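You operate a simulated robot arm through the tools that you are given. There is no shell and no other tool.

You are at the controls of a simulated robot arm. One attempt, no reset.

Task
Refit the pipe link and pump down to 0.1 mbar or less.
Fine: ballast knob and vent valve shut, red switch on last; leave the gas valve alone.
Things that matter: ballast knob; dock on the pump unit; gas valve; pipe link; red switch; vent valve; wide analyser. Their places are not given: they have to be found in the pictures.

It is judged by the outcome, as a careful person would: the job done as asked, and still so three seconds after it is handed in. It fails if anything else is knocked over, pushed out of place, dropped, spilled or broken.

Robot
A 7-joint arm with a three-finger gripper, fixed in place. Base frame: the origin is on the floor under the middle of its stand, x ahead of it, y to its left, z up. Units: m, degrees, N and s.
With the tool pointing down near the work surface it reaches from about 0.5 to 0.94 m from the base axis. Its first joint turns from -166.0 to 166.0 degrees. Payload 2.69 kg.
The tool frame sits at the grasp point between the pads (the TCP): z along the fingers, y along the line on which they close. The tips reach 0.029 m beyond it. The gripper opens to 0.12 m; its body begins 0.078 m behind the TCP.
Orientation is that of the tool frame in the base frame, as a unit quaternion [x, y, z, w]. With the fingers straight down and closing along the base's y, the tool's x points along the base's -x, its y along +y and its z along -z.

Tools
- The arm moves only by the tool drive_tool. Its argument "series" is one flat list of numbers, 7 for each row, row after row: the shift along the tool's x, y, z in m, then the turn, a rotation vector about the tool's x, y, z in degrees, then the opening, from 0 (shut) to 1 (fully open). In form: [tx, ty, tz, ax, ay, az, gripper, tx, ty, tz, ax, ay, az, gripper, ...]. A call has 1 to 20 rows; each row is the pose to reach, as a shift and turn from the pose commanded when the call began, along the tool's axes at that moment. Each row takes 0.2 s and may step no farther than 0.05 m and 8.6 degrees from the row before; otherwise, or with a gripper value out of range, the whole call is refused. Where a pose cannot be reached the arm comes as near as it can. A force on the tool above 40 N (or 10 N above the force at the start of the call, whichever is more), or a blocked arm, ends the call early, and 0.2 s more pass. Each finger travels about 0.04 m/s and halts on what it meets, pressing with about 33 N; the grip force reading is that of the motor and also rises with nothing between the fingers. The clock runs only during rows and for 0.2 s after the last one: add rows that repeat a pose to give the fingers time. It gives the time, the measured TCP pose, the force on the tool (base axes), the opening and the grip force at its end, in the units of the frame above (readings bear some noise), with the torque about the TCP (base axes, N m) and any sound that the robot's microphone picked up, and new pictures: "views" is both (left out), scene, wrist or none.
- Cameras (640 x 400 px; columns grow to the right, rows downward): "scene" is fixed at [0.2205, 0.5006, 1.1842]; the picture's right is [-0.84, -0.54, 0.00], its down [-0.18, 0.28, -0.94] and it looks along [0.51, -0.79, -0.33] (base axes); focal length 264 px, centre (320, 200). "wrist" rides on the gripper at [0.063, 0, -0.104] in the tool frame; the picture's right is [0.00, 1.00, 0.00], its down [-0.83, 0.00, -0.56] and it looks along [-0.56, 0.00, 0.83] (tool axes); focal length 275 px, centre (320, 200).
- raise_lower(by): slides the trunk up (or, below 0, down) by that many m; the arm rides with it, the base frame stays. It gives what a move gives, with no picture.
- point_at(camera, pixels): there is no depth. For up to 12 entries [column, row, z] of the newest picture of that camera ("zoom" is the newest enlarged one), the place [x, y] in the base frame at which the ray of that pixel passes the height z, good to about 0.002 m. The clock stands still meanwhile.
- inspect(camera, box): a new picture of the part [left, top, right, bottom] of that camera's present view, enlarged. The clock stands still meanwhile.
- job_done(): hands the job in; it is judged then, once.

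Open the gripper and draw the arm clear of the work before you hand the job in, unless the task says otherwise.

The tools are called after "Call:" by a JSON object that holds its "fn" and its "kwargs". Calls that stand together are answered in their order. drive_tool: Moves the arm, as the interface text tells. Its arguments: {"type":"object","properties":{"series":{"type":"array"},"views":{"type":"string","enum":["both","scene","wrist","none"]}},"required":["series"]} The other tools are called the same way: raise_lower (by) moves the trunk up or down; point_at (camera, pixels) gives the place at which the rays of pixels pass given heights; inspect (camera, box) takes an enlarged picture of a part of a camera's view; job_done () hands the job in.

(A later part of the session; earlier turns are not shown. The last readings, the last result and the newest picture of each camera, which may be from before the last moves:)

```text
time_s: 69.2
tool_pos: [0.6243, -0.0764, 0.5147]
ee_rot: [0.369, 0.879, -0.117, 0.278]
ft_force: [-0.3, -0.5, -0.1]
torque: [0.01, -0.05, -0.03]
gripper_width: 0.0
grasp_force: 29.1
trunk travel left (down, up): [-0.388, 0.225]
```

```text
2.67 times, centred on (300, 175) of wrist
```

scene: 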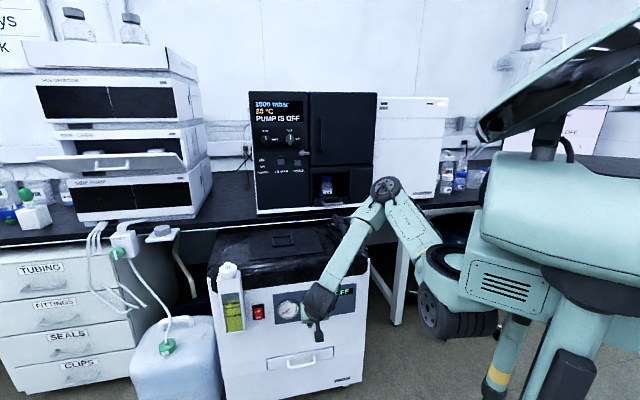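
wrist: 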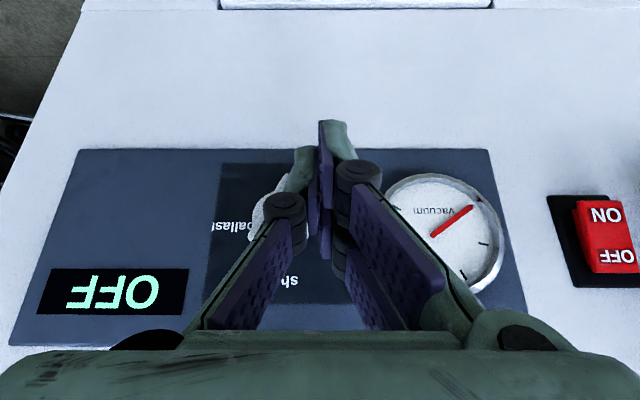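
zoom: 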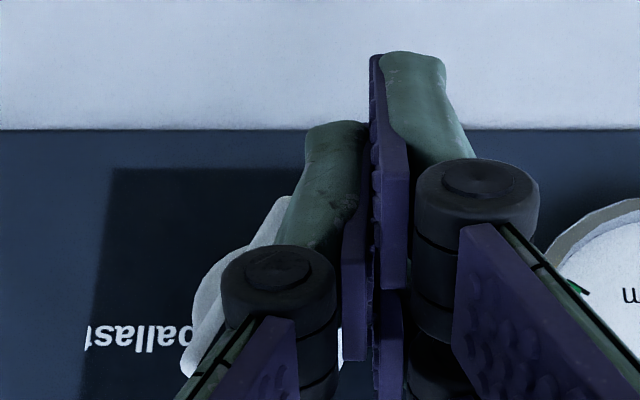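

No resistance; the bar has turned a bit further. I sweep another 5 mm toward -v, then check.

Call:
{"fn": "drive_tool", "kwargs": {"series": [0, -0.002, 0, 0, 0, 0, 0, 0, -0.004, 0, 0, 0, 0, 0, 0, -0.005, 0, 0, 0, 0, 0, 0, -0.005, 0, 0, 0, 0, 0], "views": "both"}}

Call:
{"fn": "inspect", "kwargs": {"camera": "wrist", "box": [180, 100, 420, 250]}}

Call:
{"fn": "inspect", "kwargs": {"camera": "scene", "box": [280, 270, 350, 330]}}

```text
time_s: 70.2
tool_pos: [0.621, -0.0792, 0.5144]
ee_rot: [0.37, 0.879, -0.118, 0.278]
ft_force: [-0.5, -0.4, -0.3]
torque: [0.01, 0.01, -0.03]
gripper_width: 0.0
grasp_force: 28.8
trunk travel left (down, up): [-0.388, 0.225]
```

scene: 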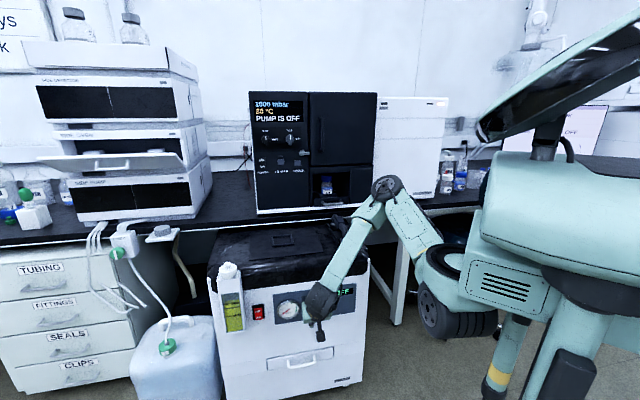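
wrist: 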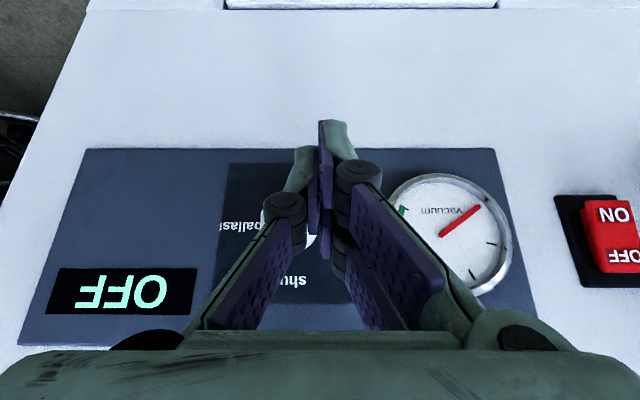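

```text
2.67 times, centred on (300, 175) of wrist
```

zoom: 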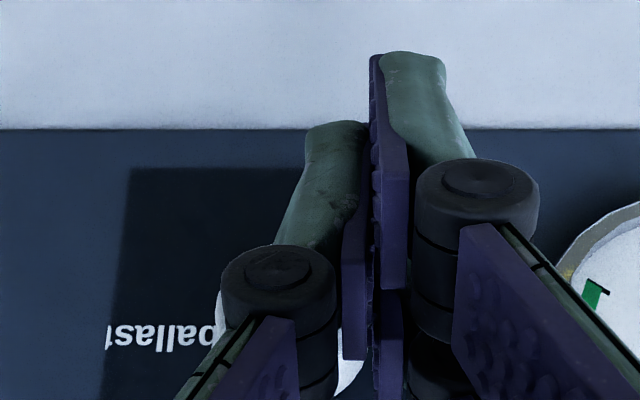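

```text
6.67 times, centred on (315, 300) of scene
```

zoom: 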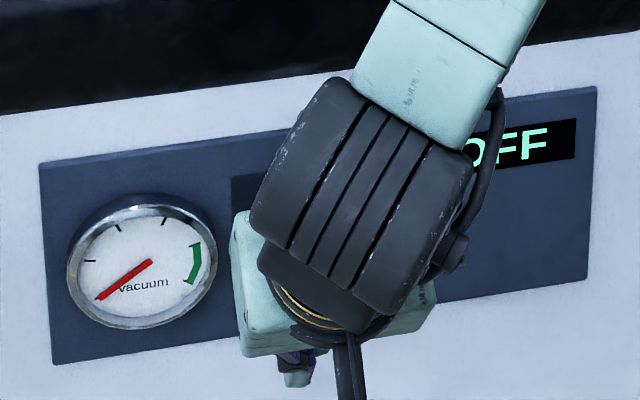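

The knob is hidden behind the knuckle now, so I back the hand 70 mm outward (first 2 mm to +v off the bar) to see its angle.

Call:
{"fn": "drive_tool", "kwargs": {"series": [0, 0.002, 0, 0, 0, 0, 0, 0.0205, 0.003, -0.0143, 0, 0, 0, 0, 0.041, 0.003, -0.0287, 0, 0, 0, 0, 0.0573, 0.003, -0.0402, 0, 0, 0, 0, 0.0573, 0.003, -0.0402, 0, 0, 0, 0], "views": "both"}}

Call:
{"fn": "inspect", "kwargs": {"camera": "wrist", "box": [180, 100, 420, 280]}}

```text
time_s: 71.4
tool_pos: [0.5761, -0.0275, 0.5154]
ee_rot: [0.37, 0.879, -0.118, 0.277]
ft_force: [0.3, -0.2, -0.4]
torque: [0.01, 0.01, 0.03]
gripper_width: 0.0001
grasp_force: 29.0
trunk travel left (down, up): [-0.388, 0.225]
```

scene: 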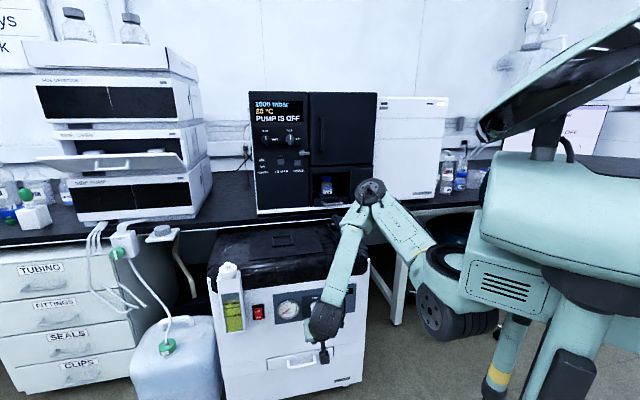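
wrist: 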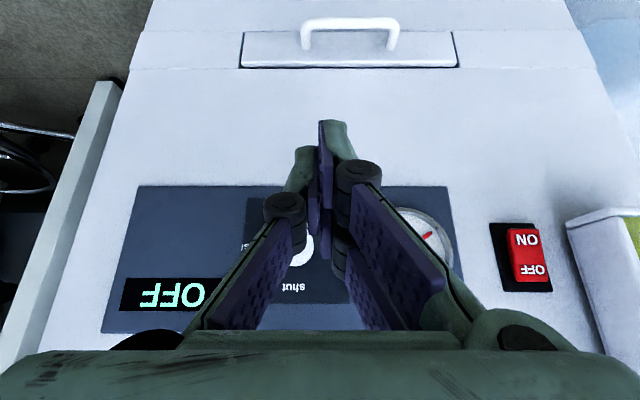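

```text
2.22 times, centred on (300, 190) of wrist
```

zoom: 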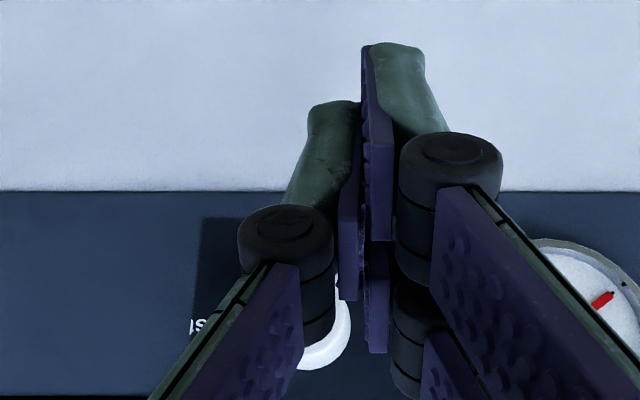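

The fingers still hide it; I shift 60 mm to +v for a clear look.

Call:
{"fn": "drive_tool", "kwargs": {"series": [0, 0.03, 0, 0, 0, 0, 0, 0, 0.06, 0, 0, 0, 0, 0, 0, 0.06, 0, 0, 0, 0, 0], "views": "wrist"}}

Call:
{"fn": "inspect", "kwargs": {"camera": "wrist", "box": [140, 150, 340, 310]}}

```text
time_s: 72.2
tool_pos: [0.6178, 0.0139, 0.513]
ee_rot: [0.37, 0.879, -0.117, 0.277]
ft_force: [-0.7, 0.0, 0.2]
torque: [0.02, -0.03, -0.01]
gripper_width: 0.0
grasp_force: 28.4
trunk travel left (down, up): [-0.388, 0.225]
```

wrist: 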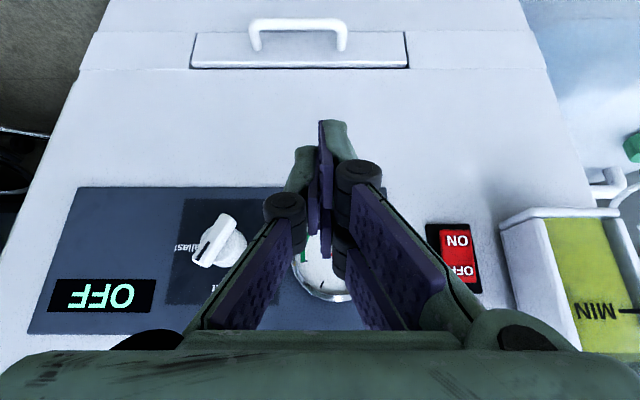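

```text
2.50 times, centred on (240, 230) of wrist
```

zoom: 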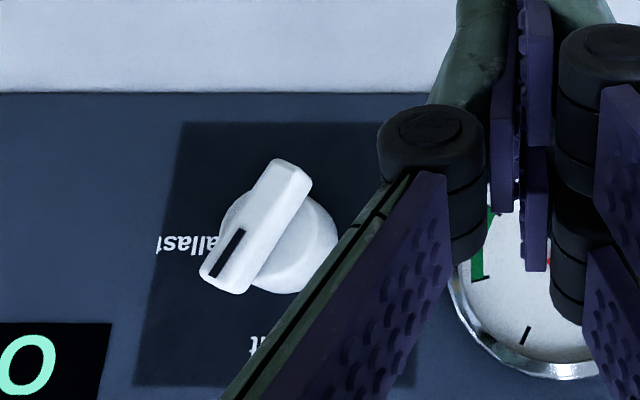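

The bar is at ~55-57°: my sweep passed in front of it (bar front u≈0.516). The inner pair-finger reaches deeper, so I'll instead push the bar's upper half toward +v from its right side: I move to v≈0.3165, z≈0.554, then in to u≈0.488.

Call:
{"fn": "drive_tool", "kwargs": {"series": [-0.006, -0.033, -0.0084, 0, 0, 0, 0, -0.012, -0.066, -0.0168, 0, 0, 0, 0, -0.018, -0.099, -0.0252, 0, 0, 0, 0, -0.0235, -0.13, -0.0336, 0, 0, 0, 0, -0.0403, -0.13, -0.0219, 0, 0, 0, 0, -0.057, -0.13, -0.0101, 0, 0, 0, 0, -0.0738, -0.13, 0.0016, 0, 0, 0, 0, -0.0738, -0.13, 0.0016, 0, 0, 0, 0], "views": "both"}}

Call:
{"fn": "inspect", "kwargs": {"camera": "wrist", "box": [240, 90, 440, 250]}}

Call:
{"fn": "inspect", "kwargs": {"camera": "scene", "box": [290, 265, 350, 325]}}

```text
time_s: 74.0
tool_pos: [0.5847, -0.1227, 0.5521]
ee_rot: [0.369, 0.879, -0.118, 0.277]
ft_force: [0.0, 0.8, 0.5]
torque: [0.0, -0.01, 0.0]
gripper_width: 0.0001
grasp_force: 28.7
out of reach, approached as far as the arm can: row 3, 4, 5, 6, 7, 8
trunk travel left (down, up): [-0.388, 0.225]
```

scene: 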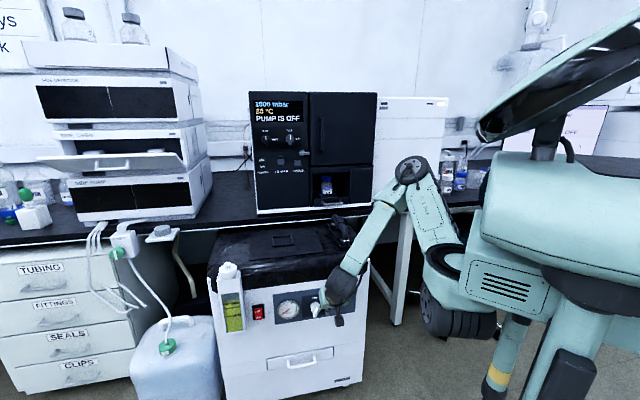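
wrist: 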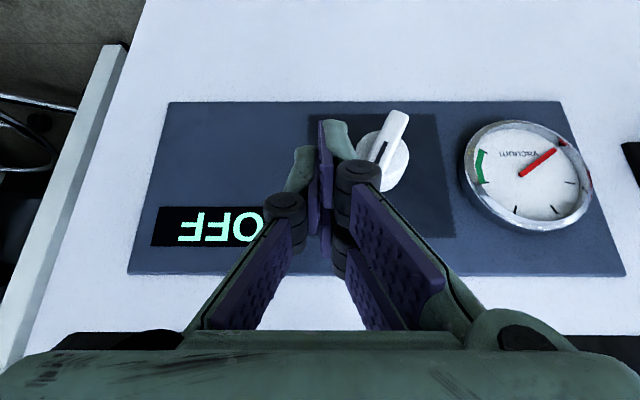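

```text
2.50 times, centred on (340, 170) of wrist
```

zoom: 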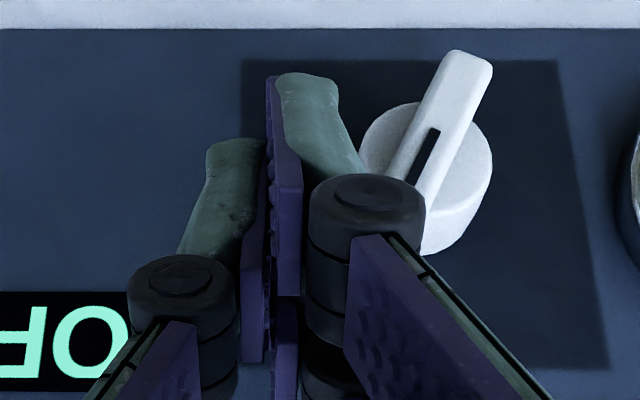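

```text
6.67 times, centred on (320, 295) of scene
```

zoom: 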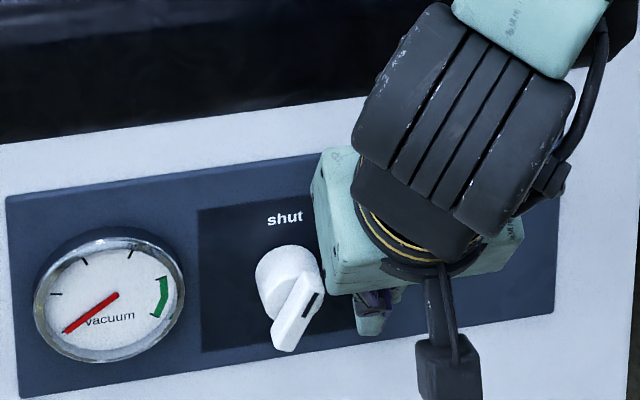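

The closed fingers are right of the bar (u≈0.500, v≈0.327, z≈0.552), and the scene view shows the knob clearly at ~58°. I sweep 17 mm toward +v in small steps against the upper half.

Call:
{"fn": "drive_tool", "kwargs": {"series": [0, 0.004, 0, 0, 0, 0, 0, 0, 0.008, 0, 0, 0, 0, 0, 0, 0.011, 0, 0, 0, 0, 0, 0, 0.014, 0, 0, 0, 0, 0, 0, 0.017, 0, 0, 0, 0, 0, 0, 0.017, 0, 0, 0, 0, 0], "views": "both"}}

Call:
{"fn": "inspect", "kwargs": {"camera": "wrist", "box": [240, 90, 440, 250]}}

Call:
{"fn": "inspect", "kwargs": {"camera": "scene", "box": [290, 265, 350, 325]}}

```text
time_s: 75.4
tool_pos: [0.5982, -0.1085, 0.5518]
ee_rot: [0.369, 0.879, -0.118, 0.279]
ft_force: [-2.8, -0.6, 4.8]
torque: [-0.05, 0.02, -0.03]
gripper_width: 0.0
grasp_force: 29.0
trunk travel left (down, up): [-0.388, 0.225]
```

scene: 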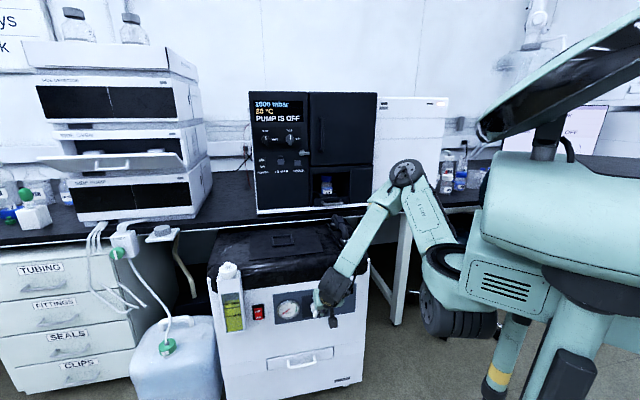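
wrist: 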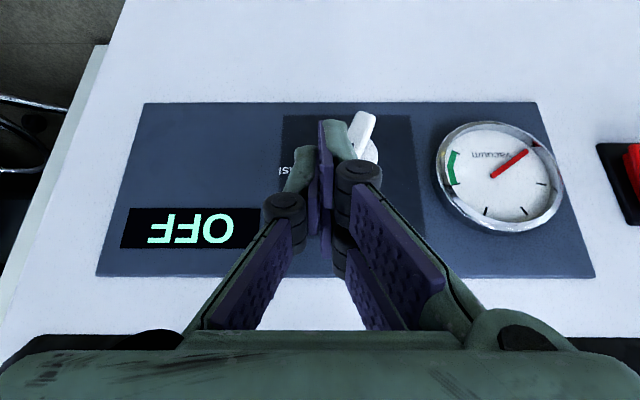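

```text
2.50 times, centred on (340, 170) of wrist
```

zoom: 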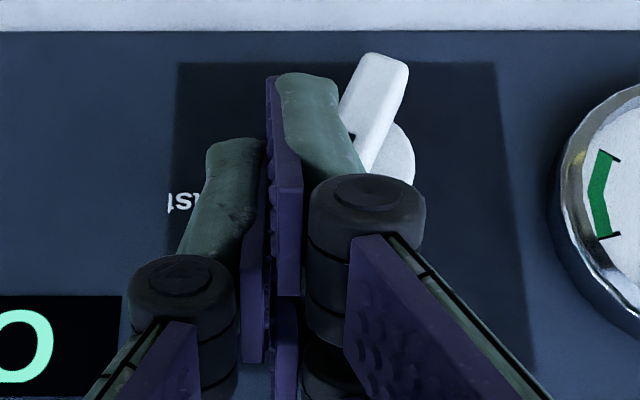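

```text
6.67 times, centred on (320, 295) of scene
```

zoom: 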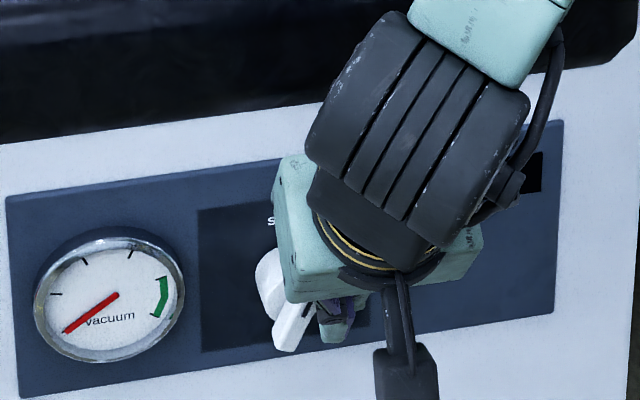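

Contact has begun (≈-2.4 N in v, bar turning, now ~65-70°). I sweep 6 mm further.

Call:
{"fn": "drive_tool", "kwargs": {"series": [0, 0.002, 0, 0, 0, 0, 0, 0, 0.004, 0, 0, 0, 0, 0, 0, 0.006, 0, 0, 0, 0, 0, 0, 0.006, 0, 0, 0, 0, 0], "views": "both"}}

Call:
{"fn": "inspect", "kwargs": {"camera": "wrist", "box": [240, 90, 440, 250]}}

Call:
{"fn": "inspect", "kwargs": {"camera": "scene", "box": [290, 265, 350, 325]}}

```text
time_s: 76.4
tool_pos: [0.6041, -0.1038, 0.5532]
ee_rot: [0.369, 0.878, -0.118, 0.28]
ft_force: [-8.8, -0.5, 34.7]
torque: [-0.27, -0.46, -0.08]
gripper_width: 0.0
grasp_force: 28.4
trunk travel left (down, up): [-0.388, 0.225]
```

scene: 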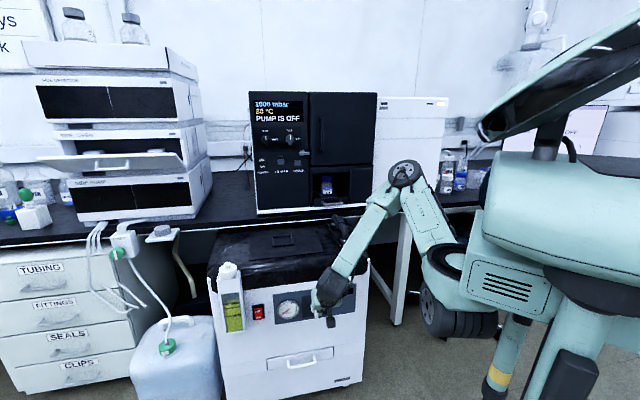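
wrist: 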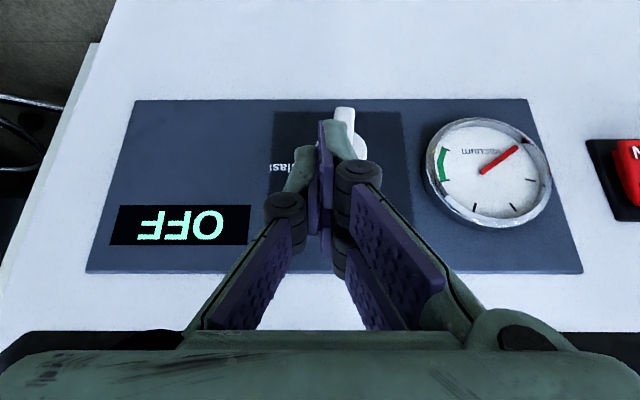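

```text
2.50 times, centred on (340, 170) of wrist
```

zoom: 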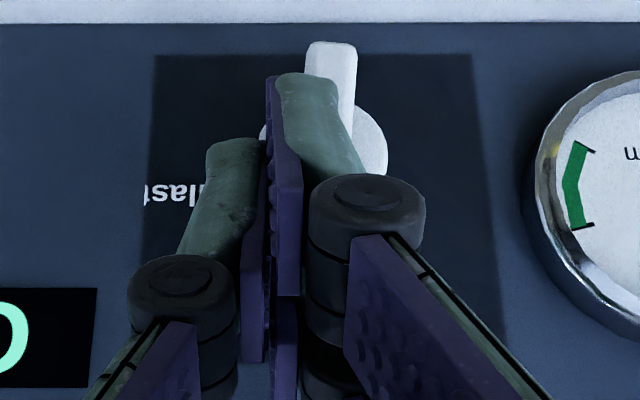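

```text
6.67 times, centred on (320, 295) of scene
```

zoom: 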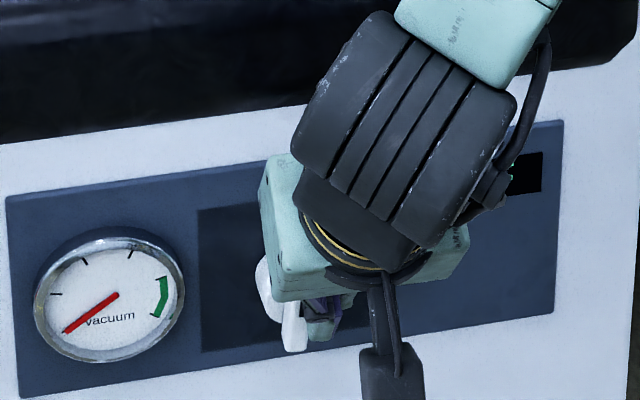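

The bar looks upright now, but 35 N upward means the tips bear on the knob's cylinder. I ease up and toward -v, then back straight out to view it.

Call:
{"fn": "drive_tool", "kwargs": {"series": [-0.0017, -0.002, -0.0025, 0, 0, 0, 0, -0.003, -0.006, -0.0045, 0, 0, 0, 0, 0.01, -0.01, -0.0135, 0, 0, 0, 0, 0.03, -0.012, -0.0275, 0, 0, 0, 0, 0.055, -0.012, -0.045, 0, 0, 0, 0, 0.055, -0.012, -0.045, 0, 0, 0, 0], "views": "both"}}

Call:
{"fn": "inspect", "kwargs": {"camera": "scene", "box": [285, 270, 350, 330]}}

Call:
{"fn": "inspect", "kwargs": {"camera": "wrist", "box": [240, 130, 440, 290]}}

```text
time_s: 77.8
tool_pos: [0.5802, -0.0563, 0.5447]
ee_rot: [0.37, 0.879, -0.118, 0.277]
ft_force: [0.4, 0.2, -0.2]
torque: [0.0, 0.03, -0.01]
gripper_width: 0.0004
grasp_force: 28.5
out of reach, approached as far as the arm can: row 4, 5, 6
trunk travel left (down, up): [-0.388, 0.225]
```

scene: 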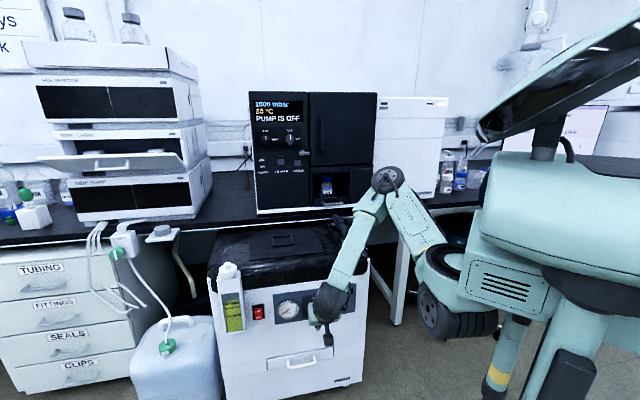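
wrist: 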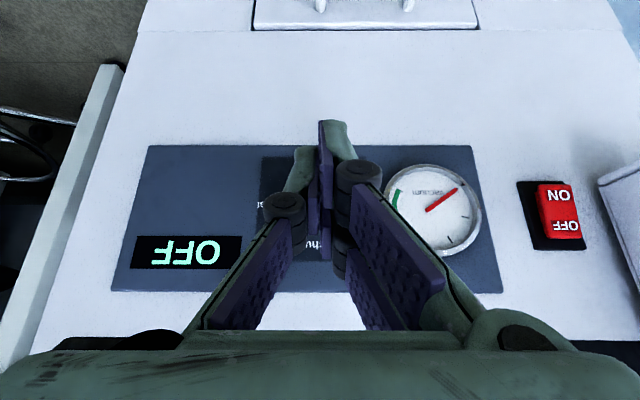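

```text
6.67 times, centred on (318, 300) of scene
```

zoom: 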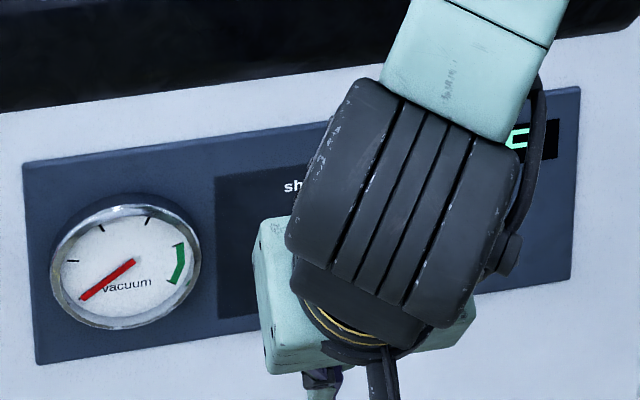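

```text
2.50 times, centred on (340, 210) of wrist
```

zoom: 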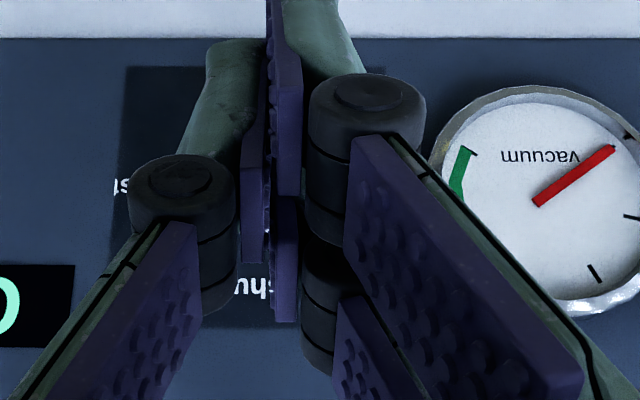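

The hand ended in front of the knob (u≈0.45, no contact). I shift 75 mm to +v to see the knob clear.

Call:
{"fn": "drive_tool", "kwargs": {"series": [0, 0.038, 0, 0, 0, 0, 0, 0, 0.075, 0, 0, 0, 0, 0, 0, 0.075, 0, 0, 0, 0, 0], "views": "both"}}

Call:
{"fn": "inspect", "kwargs": {"camera": "wrist", "box": [120, 150, 320, 310]}}

Call:
{"fn": "inspect", "kwargs": {"camera": "scene", "box": [285, 270, 350, 330]}}

```text
time_s: 78.6
tool_pos: [0.6356, -0.0061, 0.547]
ee_rot: [0.369, 0.879, -0.117, 0.278]
ft_force: [0.3, 0.4, -0.3]
torque: [0.0, -0.01, 0.01]
gripper_width: 0.0
grasp_force: 28.2
trunk travel left (down, up): [-0.388, 0.225]
```

scene: 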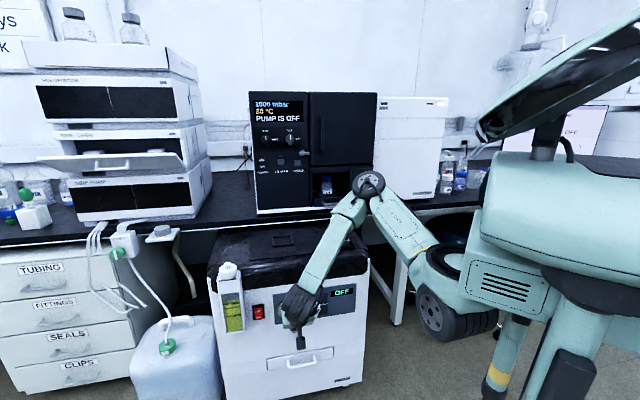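
wrist: 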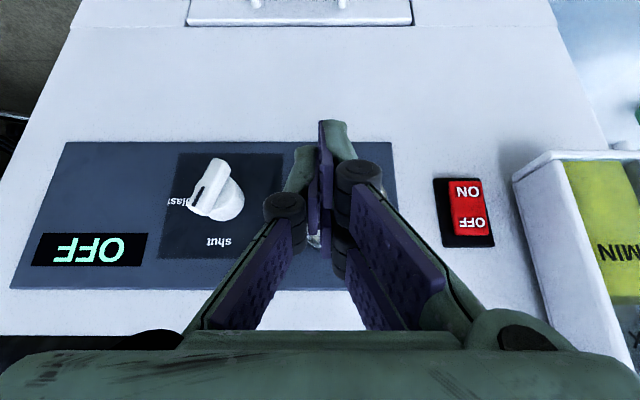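

```text
2.50 times, centred on (220, 230) of wrist
```

zoom: 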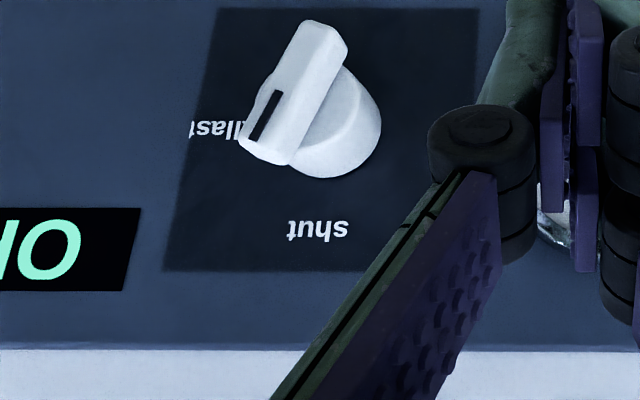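

```text
6.67 times, centred on (318, 300) of scene
```

zoom: 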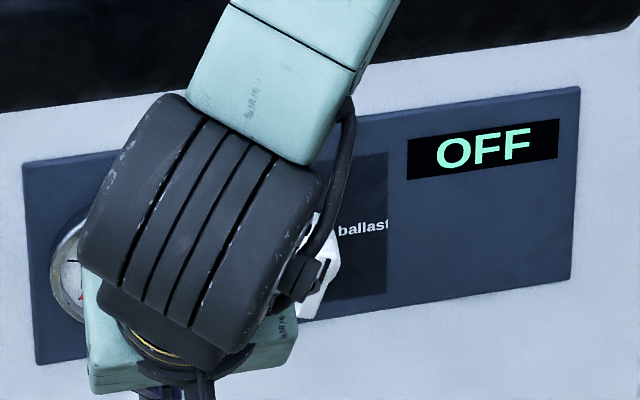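

The bar is back to ~68° (my retreat dragged it, as the arm was at its reach limit on that side). More height between shoulder and hand gives more inward reach, so I raise the trunk 0.20 m again (hand is clear, u≈0.454).

Call:
{"fn": "raise_lower", "kwargs": {"by": 0.2}}

```text
time_s: 80.7
tool_pos: [0.6347, -0.0066, 0.7472]
ee_rot: [0.368, 0.879, -0.117, 0.278]
ft_force: [-0.2, 0.6, 0.4]
torque: [0.02, 0.01, 0.01]
gripper_width: 0.0
grasp_force: 28.5
trunk travel left (down, up): [-0.588, 0.025]
```

Now I bring the hand down with the arm instead, to the right of the knob but still outward: u≈0.43, v≈0.315, z≈0.555.

Call:
{"fn": "drive_tool", "kwargs": {"series": [0.0216, -0.0215, 0.024, 0, 0, 0, 0, 0.0431, -0.043, 0.0479, 0, 0, 0, 0, 0.0647, -0.0645, 0.0719, 0, 0, 0, 0, 0.0863, -0.086, 0.0959, 0, 0, 0, 0, 0.1078, -0.1075, 0.1198, 0, 0, 0, 0, 0.1294, -0.129, 0.1438, 0, 0, 0, 0, 0.1294, -0.129, 0.1438, 0, 0, 0, 0], "views": "both"}}

Call:
{"fn": "inspect", "kwargs": {"camera": "wrist", "box": [240, 90, 480, 280]}}

Call:
{"fn": "inspect", "kwargs": {"camera": "scene", "box": [285, 270, 350, 330]}}

```text
time_s: 82.3
tool_pos: [0.5316, -0.0821, 0.556]
ee_rot: [0.369, 0.879, -0.117, 0.277]
ft_force: [0.3, 0.1, 0.6]
torque: [0.0, 0.02, 0.0]
gripper_width: 0.0
grasp_force: 28.3
trunk travel left (down, up): [-0.588, 0.025]
```

scene: 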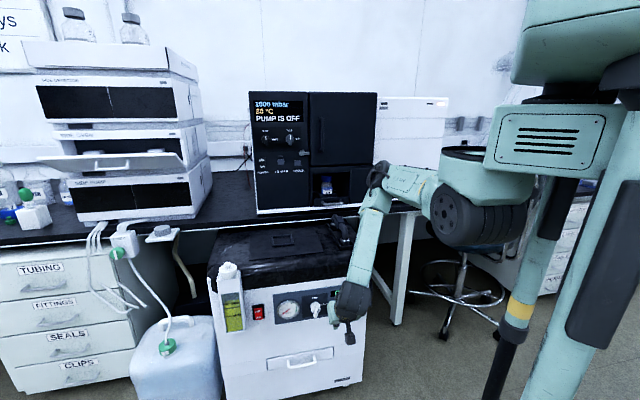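
wrist: 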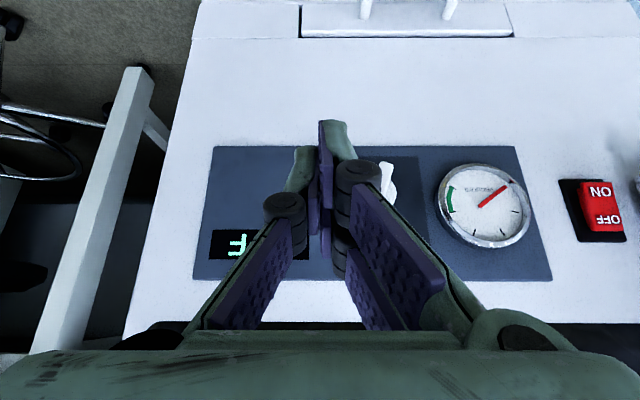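

```text
2.11 times, centred on (360, 185) of wrist
```

zoom: 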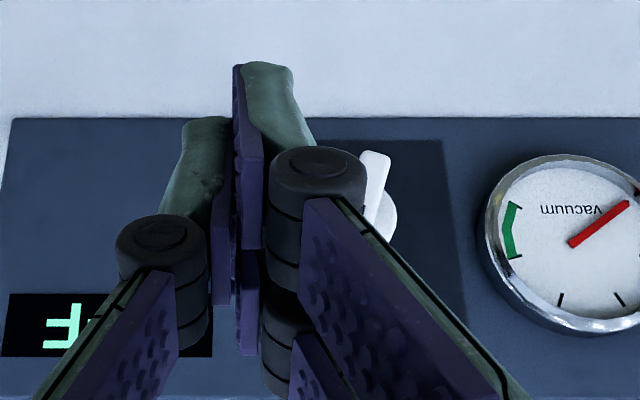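

```text
6.67 times, centred on (318, 300) of scene
```

zoom: 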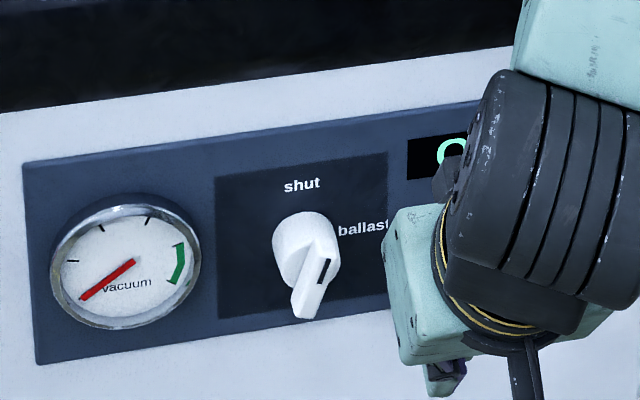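

In reach now, and the scene view shows the bar at ~70°. I go in to u≈0.487, z≈0.547 (13 mm shallower than before, off the cylinder) and sweep to v≈0.344, just before/at contact.

Call:
{"fn": "drive_tool", "kwargs": {"series": [-0.0127, 0, 0.0126, 0, 0, 0, 0, -0.0255, 0, 0.0252, 0, 0, 0, 0, -0.0382, 0, 0.0378, 0, 0, 0, 0, -0.0382, 0.009, 0.0378, 0, 0, 0, 0, -0.0382, 0.018, 0.0378, 0, 0, 0, 0, -0.0382, 0.026, 0.0378, 0, 0, 0, 0, -0.0382, 0.026, 0.0378, 0, 0, 0, 0], "views": "both"}}

Call:
{"fn": "inspect", "kwargs": {"camera": "wrist", "box": [240, 90, 440, 250]}}

Call:
{"fn": "inspect", "kwargs": {"camera": "scene", "box": [285, 270, 350, 330]}}

```text
time_s: 83.9
tool_pos: [0.583, -0.0989, 0.547]
ee_rot: [0.369, 0.879, -0.117, 0.278]
ft_force: [0.6, 0.6, 0.3]
torque: [0.0, 0.01, 0.01]
gripper_width: 0.0
grasp_force: 28.5
trunk travel left (down, up): [-0.588, 0.025]
```

scene: 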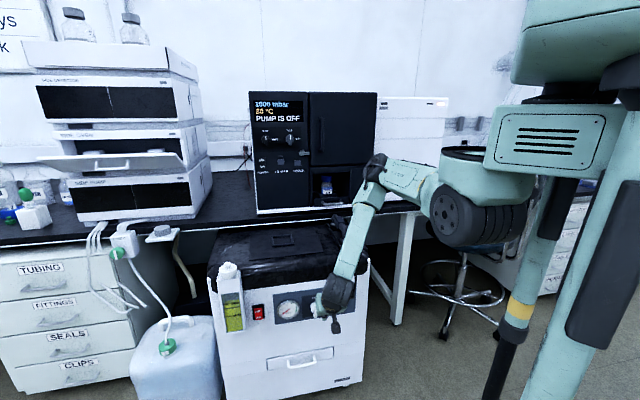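
wrist: 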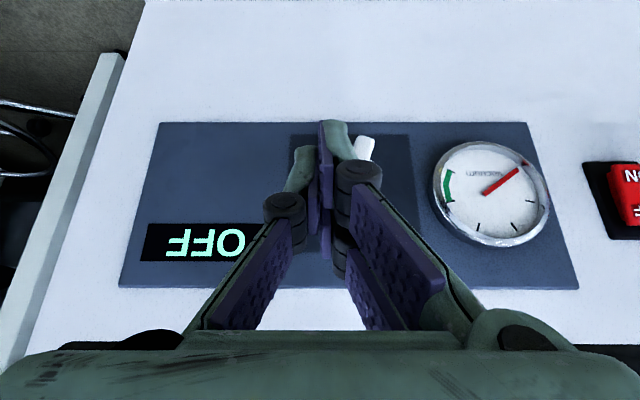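

```text
2.50 times, centred on (340, 170) of wrist
```

zoom: 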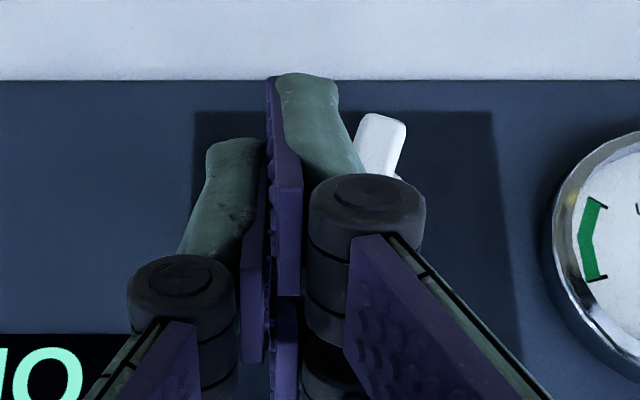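

```text
6.67 times, centred on (318, 300) of scene
```

zoom: 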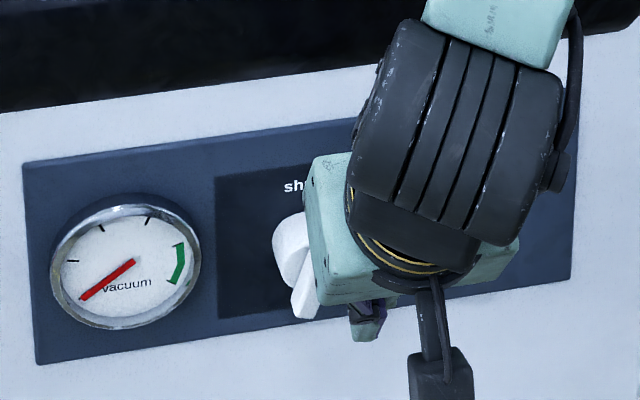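

No contact yet (v≈0.342, u≈0.482). I go 4 mm deeper and sweep another 9 mm in 1.5-mm steps.

Call:
{"fn": "drive_tool", "kwargs": {"series": [-0.0033, 0, 0.0023, 0, 0, 0, 0, -0.0033, 0.003, 0.0023, 0, 0, 0, 0, -0.0033, 0.0045, 0.0023, 0, 0, 0, 0, -0.0033, 0.006, 0.0023, 0, 0, 0, 0, -0.0033, 0.0075, 0.0023, 0, 0, 0, 0, -0.0033, 0.009, 0.0023, 0, 0, 0, 0, -0.0033, 0.009, 0.0023, 0, 0, 0, 0], "views": "both"}}

Call:
{"fn": "inspect", "kwargs": {"camera": "wrist", "box": [240, 90, 440, 250]}}

Call:
{"fn": "inspect", "kwargs": {"camera": "scene", "box": [285, 270, 350, 330]}}

```text
time_s: 85.5
tool_pos: [0.5919, -0.0966, 0.5461]
ee_rot: [0.37, 0.879, -0.118, 0.277]
ft_force: [-0.2, -0.1, -0.2]
torque: [0.02, 0.0, 0.0]
gripper_width: 0.0
grasp_force: 28.7
trunk travel left (down, up): [-0.588, 0.025]
```

scene: 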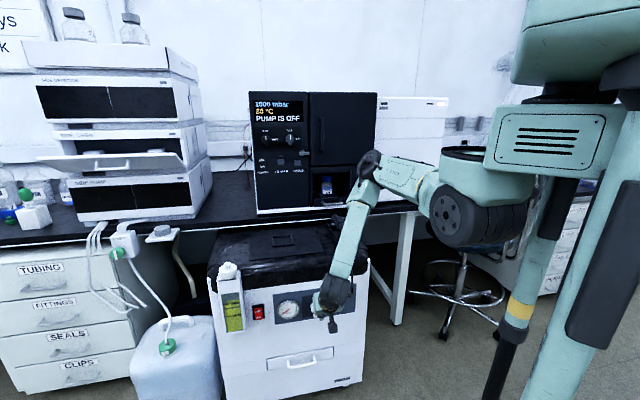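
wrist: 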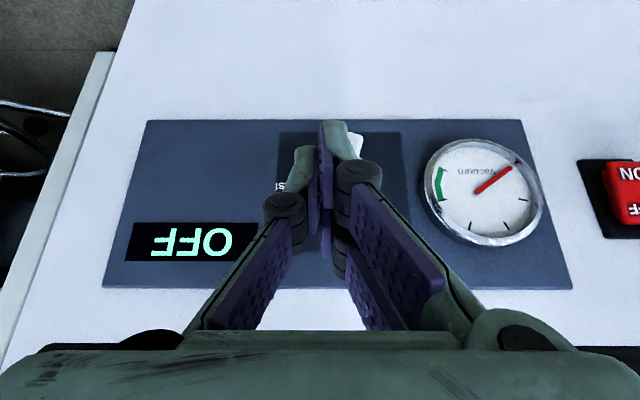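

```text
2.50 times, centred on (340, 170) of wrist
```

zoom: 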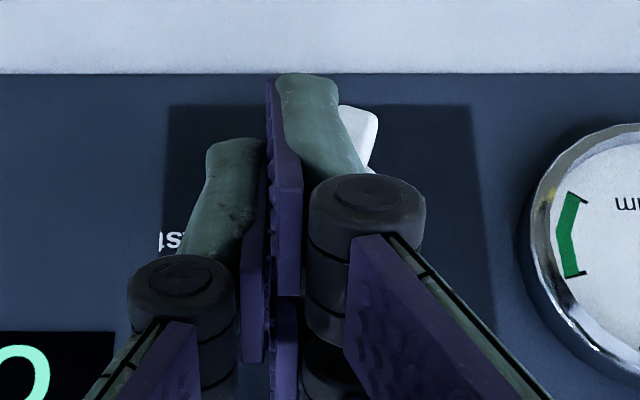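

```text
6.67 times, centred on (318, 300) of scene
```

zoom: 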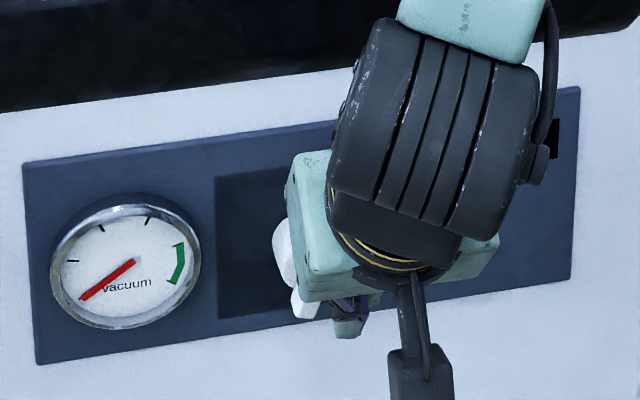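

Contact should be just starting (v≈0.350). I sweep 5 mm more in small steps.

Call:
{"fn": "drive_tool", "kwargs": {"series": [0, 0.0015, 0, 0, 0, 0, 0, 0, 0.003, 0, 0, 0, 0, 0, 0, 0.0045, 0, 0, 0, 0, 0, 0, 0.0055, 0, 0, 0, 0, 0, 0, 0.0055, 0, 0, 0, 0, 0], "views": "both"}}

Call:
{"fn": "inspect", "kwargs": {"camera": "wrist", "box": [240, 90, 440, 250]}}

Call:
{"fn": "inspect", "kwargs": {"camera": "scene", "box": [285, 270, 350, 330]}}

```text
time_s: 86.7
tool_pos: [0.5965, -0.0934, 0.5453]
ee_rot: [0.369, 0.879, -0.117, 0.278]
ft_force: [0.1, -0.1, -0.1]
torque: [0.02, 0.01, 0.0]
gripper_width: 0.0002
grasp_force: 28.8
trunk travel left (down, up): [-0.588, 0.025]
```

scene: 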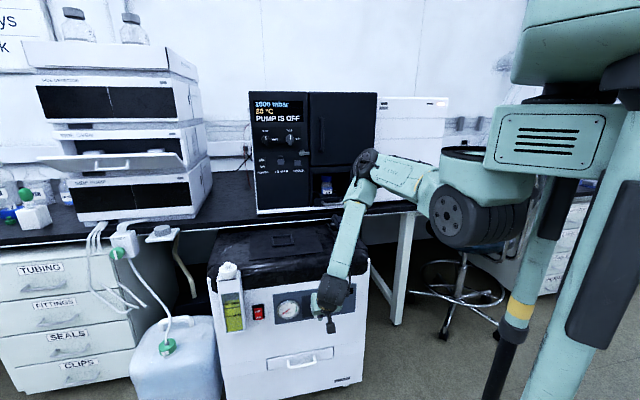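
wrist: 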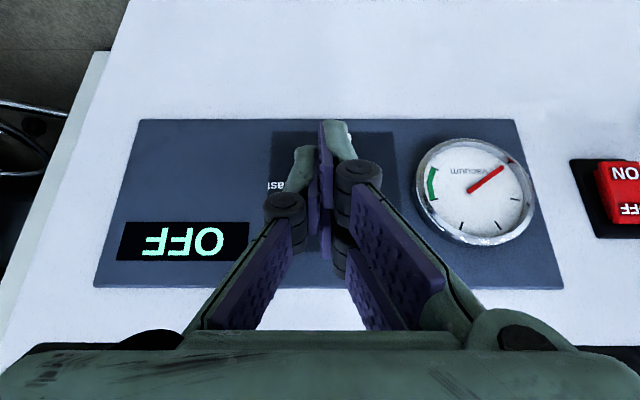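

```text
2.50 times, centred on (340, 170) of wrist
```

zoom: 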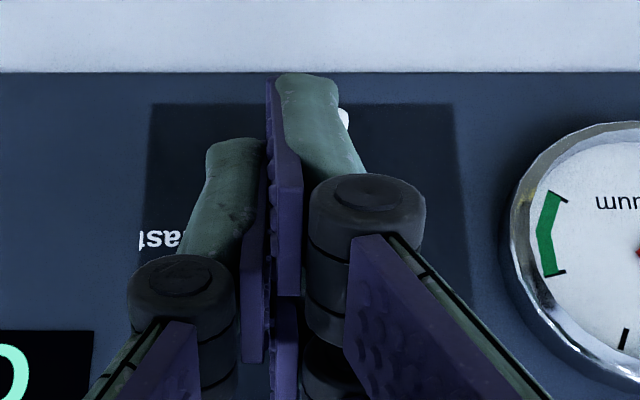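

```text
6.67 times, centred on (318, 300) of scene
```

zoom: 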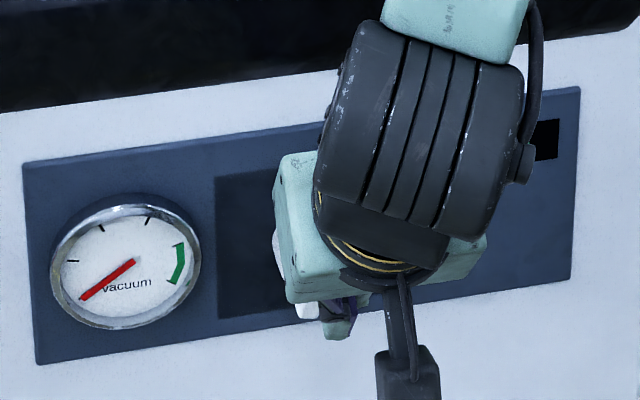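

Force stays ≈0, so I retreat cleanly (pure -v first, then outward) to a spot where the scene camera sees the knob.

Call:
{"fn": "drive_tool", "kwargs": {"series": [0, -0.01, 0, 0, 0, 0, 0, 0, -0.025, 0, 0, 0, 0, 0, 0.014, -0.035, -0.0098, 0, 0, 0, 0, 0.032, -0.038, -0.0224, 0, 0, 0, 0, 0.044, -0.038, -0.0308, 0, 0, 0, 0, 0.044, -0.038, -0.0308, 0, 0, 0, 0], "views": "scene"}}

Call:
{"fn": "inspect", "kwargs": {"camera": "scene", "box": [285, 275, 345, 325]}}

```text
time_s: 88.1
tool_pos: [0.5297, -0.08, 0.5456]
ee_rot: [0.369, 0.879, -0.118, 0.278]
ft_force: [0.3, -0.1, -0.2]
torque: [0.02, 0.01, 0.03]
gripper_width: 0.0
grasp_force: 29.1
trunk travel left (down, up): [-0.588, 0.025]
```

scene: 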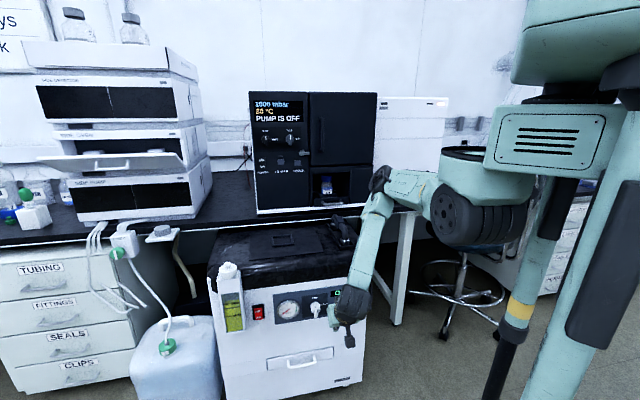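

```text
8.00 times, centred on (315, 300) of scene
```

zoom: 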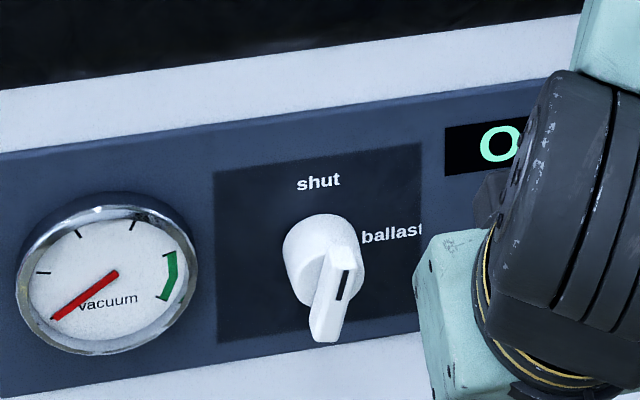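

The bar now stands ≈80°, about 10° short of upright. I repeat the same pass, ending 4-5 mm further to +v.

Call:
{"fn": "drive_tool", "kwargs": {"series": [-0.015, 0, 0.0105, 0, 0, 0, 0, -0.03, 0, 0.021, 0, 0, 0, 0, -0.0455, 0, 0.0319, 0, 0, 0, 0, -0.0455, 0.015, 0.0319, 0, 0, 0, 0, -0.0455, 0.028, 0.0319, 0, 0, 0, 0, -0.0455, 0.035, 0.0319, 0, 0, 0, 0, -0.0455, 0.038, 0.0319, 0, 0, 0, 0, -0.0455, 0.04, 0.0319, 0, 0, 0, 0, -0.0455, 0.042, 0.0319, 0, 0, 0, 0, -0.0455, 0.042, 0.0319, 0, 0, 0, 0], "views": "none"}}

```text
time_s: 90.3
tool_pos: [0.5995, -0.0907, 0.5471]
ee_rot: [0.37, 0.878, -0.118, 0.279]
ft_force: [-8.3, 0.8, 11.1]
torque: [-0.19, -0.17, -0.14]
gripper_width: 0.0001
grasp_force: 28.2
trunk travel left (down, up): [-0.588, 0.025]
```

Now there is contact (≈5 N against +v, 11 N up). I retreat the same clean way and look.

Call:
{"fn": "drive_tool", "kwargs": {"series": [0, -0.01, 0, 0, 0, 0, 0, 0, -0.025, 0, 0, 0, 0, 0, 0.014, -0.038, -0.0098, 0, 0, 0, 0, 0.032, -0.042, -0.0224, 0, 0, 0, 0, 0.0455, -0.042, -0.0319, 0, 0, 0, 0, 0.0455, -0.042, -0.0319, 0, 0, 0, 0], "views": "scene"}}

Call:
{"fn": "inspect", "kwargs": {"camera": "scene", "box": [285, 275, 345, 325]}}

```text
time_s: 91.7
tool_pos: [0.5309, -0.0793, 0.5452]
ee_rot: [0.369, 0.879, -0.118, 0.278]
ft_force: [-0.8, 0.0, -0.6]
torque: [0.01, 0.0, -0.04]
gripper_width: 0.0
grasp_force: 28.4
trunk travel left (down, up): [-0.588, 0.025]
```

scene: 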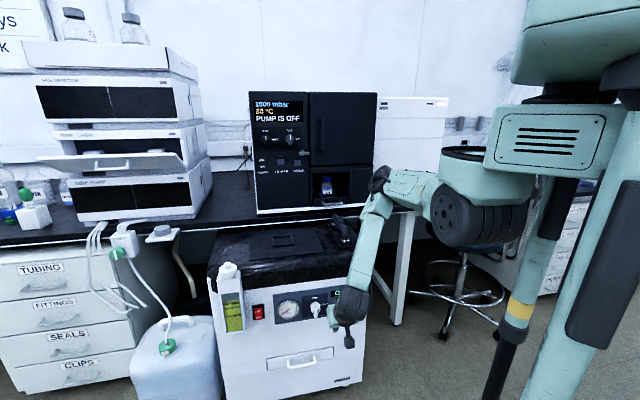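

```text
8.00 times, centred on (315, 300) of scene
```

zoom: 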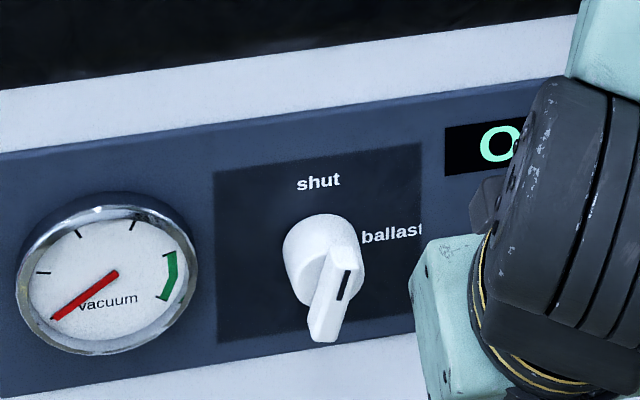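

Same angle: the fingertip was stopped by the knob's cylinder rather than moving the bar. I repeat the pass 13 mm higher (tip above the cylinder, on the bar's upper end) ending at v≈0.359.

Call:
{"fn": "drive_tool", "kwargs": {"series": [-0.0075, 0, -0.0107, 0, 0, 0, 0, -0.0224, 0, -0.0003, 0, 0, 0, 0, -0.0372, 0, 0.0102, 0, 0, 0, 0, -0.0521, 0, 0.0206, 0, 0, 0, 0, -0.0521, 0.015, 0.0206, 0, 0, 0, 0, -0.0521, 0.028, 0.0206, 0, 0, 0, 0, -0.0521, 0.034, 0.0206, 0, 0, 0, 0, -0.0521, 0.037, 0.0206, 0, 0, 0, 0, -0.0521, 0.04, 0.0206, 0, 0, 0, 0, -0.0521, 0.04, 0.0206, 0, 0, 0, 0], "views": "wrist"}}

Call:
{"fn": "inspect", "kwargs": {"camera": "wrist", "box": [240, 90, 440, 250]}}

```text
time_s: 93.9
tool_pos: [0.5993, -0.0925, 0.5579]
ee_rot: [0.369, 0.879, -0.117, 0.278]
ft_force: [0.2, -0.1, 0.4]
torque: [0.03, 0.01, 0.01]
gripper_width: 0.0002
grasp_force: 28.9
trunk travel left (down, up): [-0.588, 0.025]
```

wrist: 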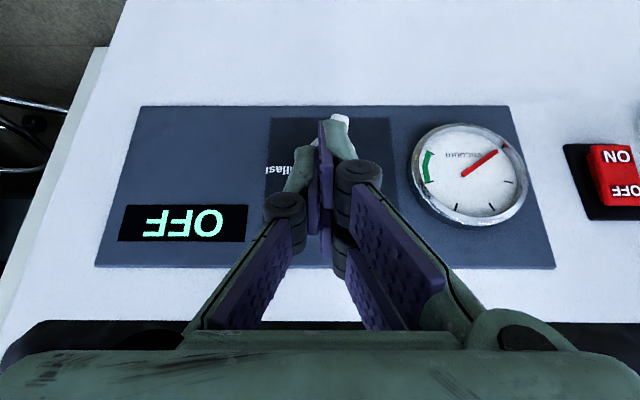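

```text
2.50 times, centred on (340, 170) of wrist
```

zoom: 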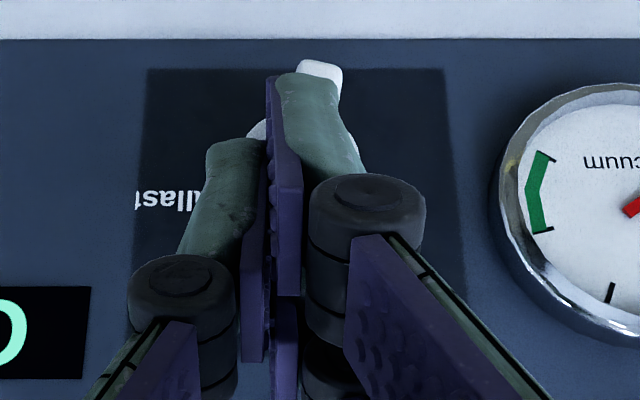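

Still passing by the bar. A better idea: the bar is near upright, so with the hand tilted ~57° I can close the open fingers on its two sides, which squares it to vertical. I retreat cleanly, tilt 22° more, open to 0.45 and line up at u≈0.425, v≈0.369, z≈0.533.

Call:
{"fn": "drive_tool", "kwargs": {"series": [0, -0.015, 0, 0, 0, 0, 0, 0, -0.03, 0, 0, 0, 0, 0, 0.0246, -0.03, -0.0172, 0, 0, 0, 0, 0.0524, -0.03, -0.0367, 0, 0, 0, 0, 0.0524, -0.02, -0.0367, 0, -7.3, 0, 0.15, 0.0595, -0.005, -0.0265, 0, -14.7, 0, 0.3, 0.0667, 0.0106, -0.0162, 0, -22, 0, 0.45, 0.0667, 0.0106, -0.0162, 0, -22, 0, 0.45, 0.0667, 0.0106, -0.0162, 0, -22, 0, 0.45], "views": "both"}}

Call:
{"fn": "inspect", "kwargs": {"camera": "wrist", "box": [220, 60, 420, 220]}}

```text
time_s: 95.9
tool_pos: [0.5584, -0.0382, 0.5341]
ee_rot: [0.34, 0.809, -0.186, 0.441]
ft_force: [0.1, 0.6, -0.5]
torque: [0.04, 0.01, 0.0]
gripper_width: 0.054
grasp_force: 0.0
trunk travel left (down, up): [-0.588, 0.025]
```

scene: 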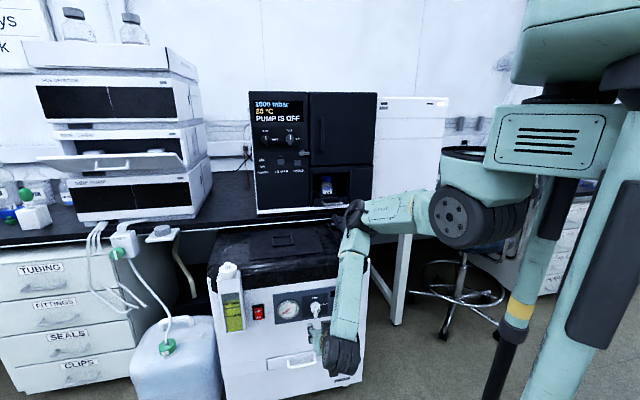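
wrist: 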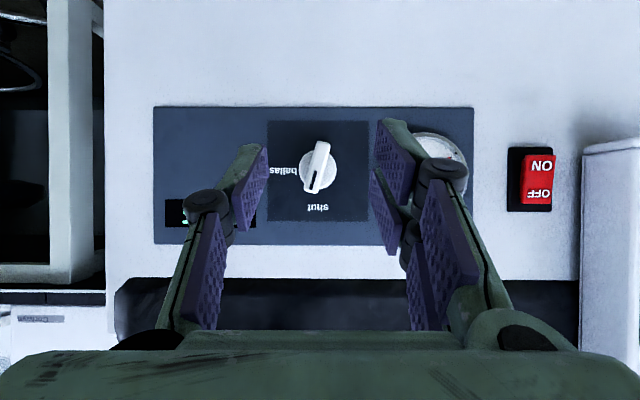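

```text
2.50 times, centred on (320, 140) of wrist
```

zoom: 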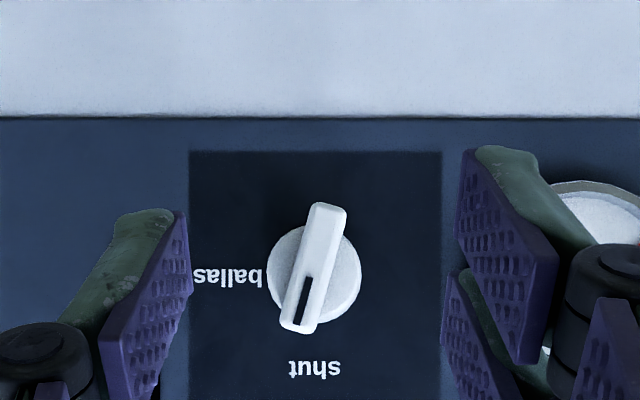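

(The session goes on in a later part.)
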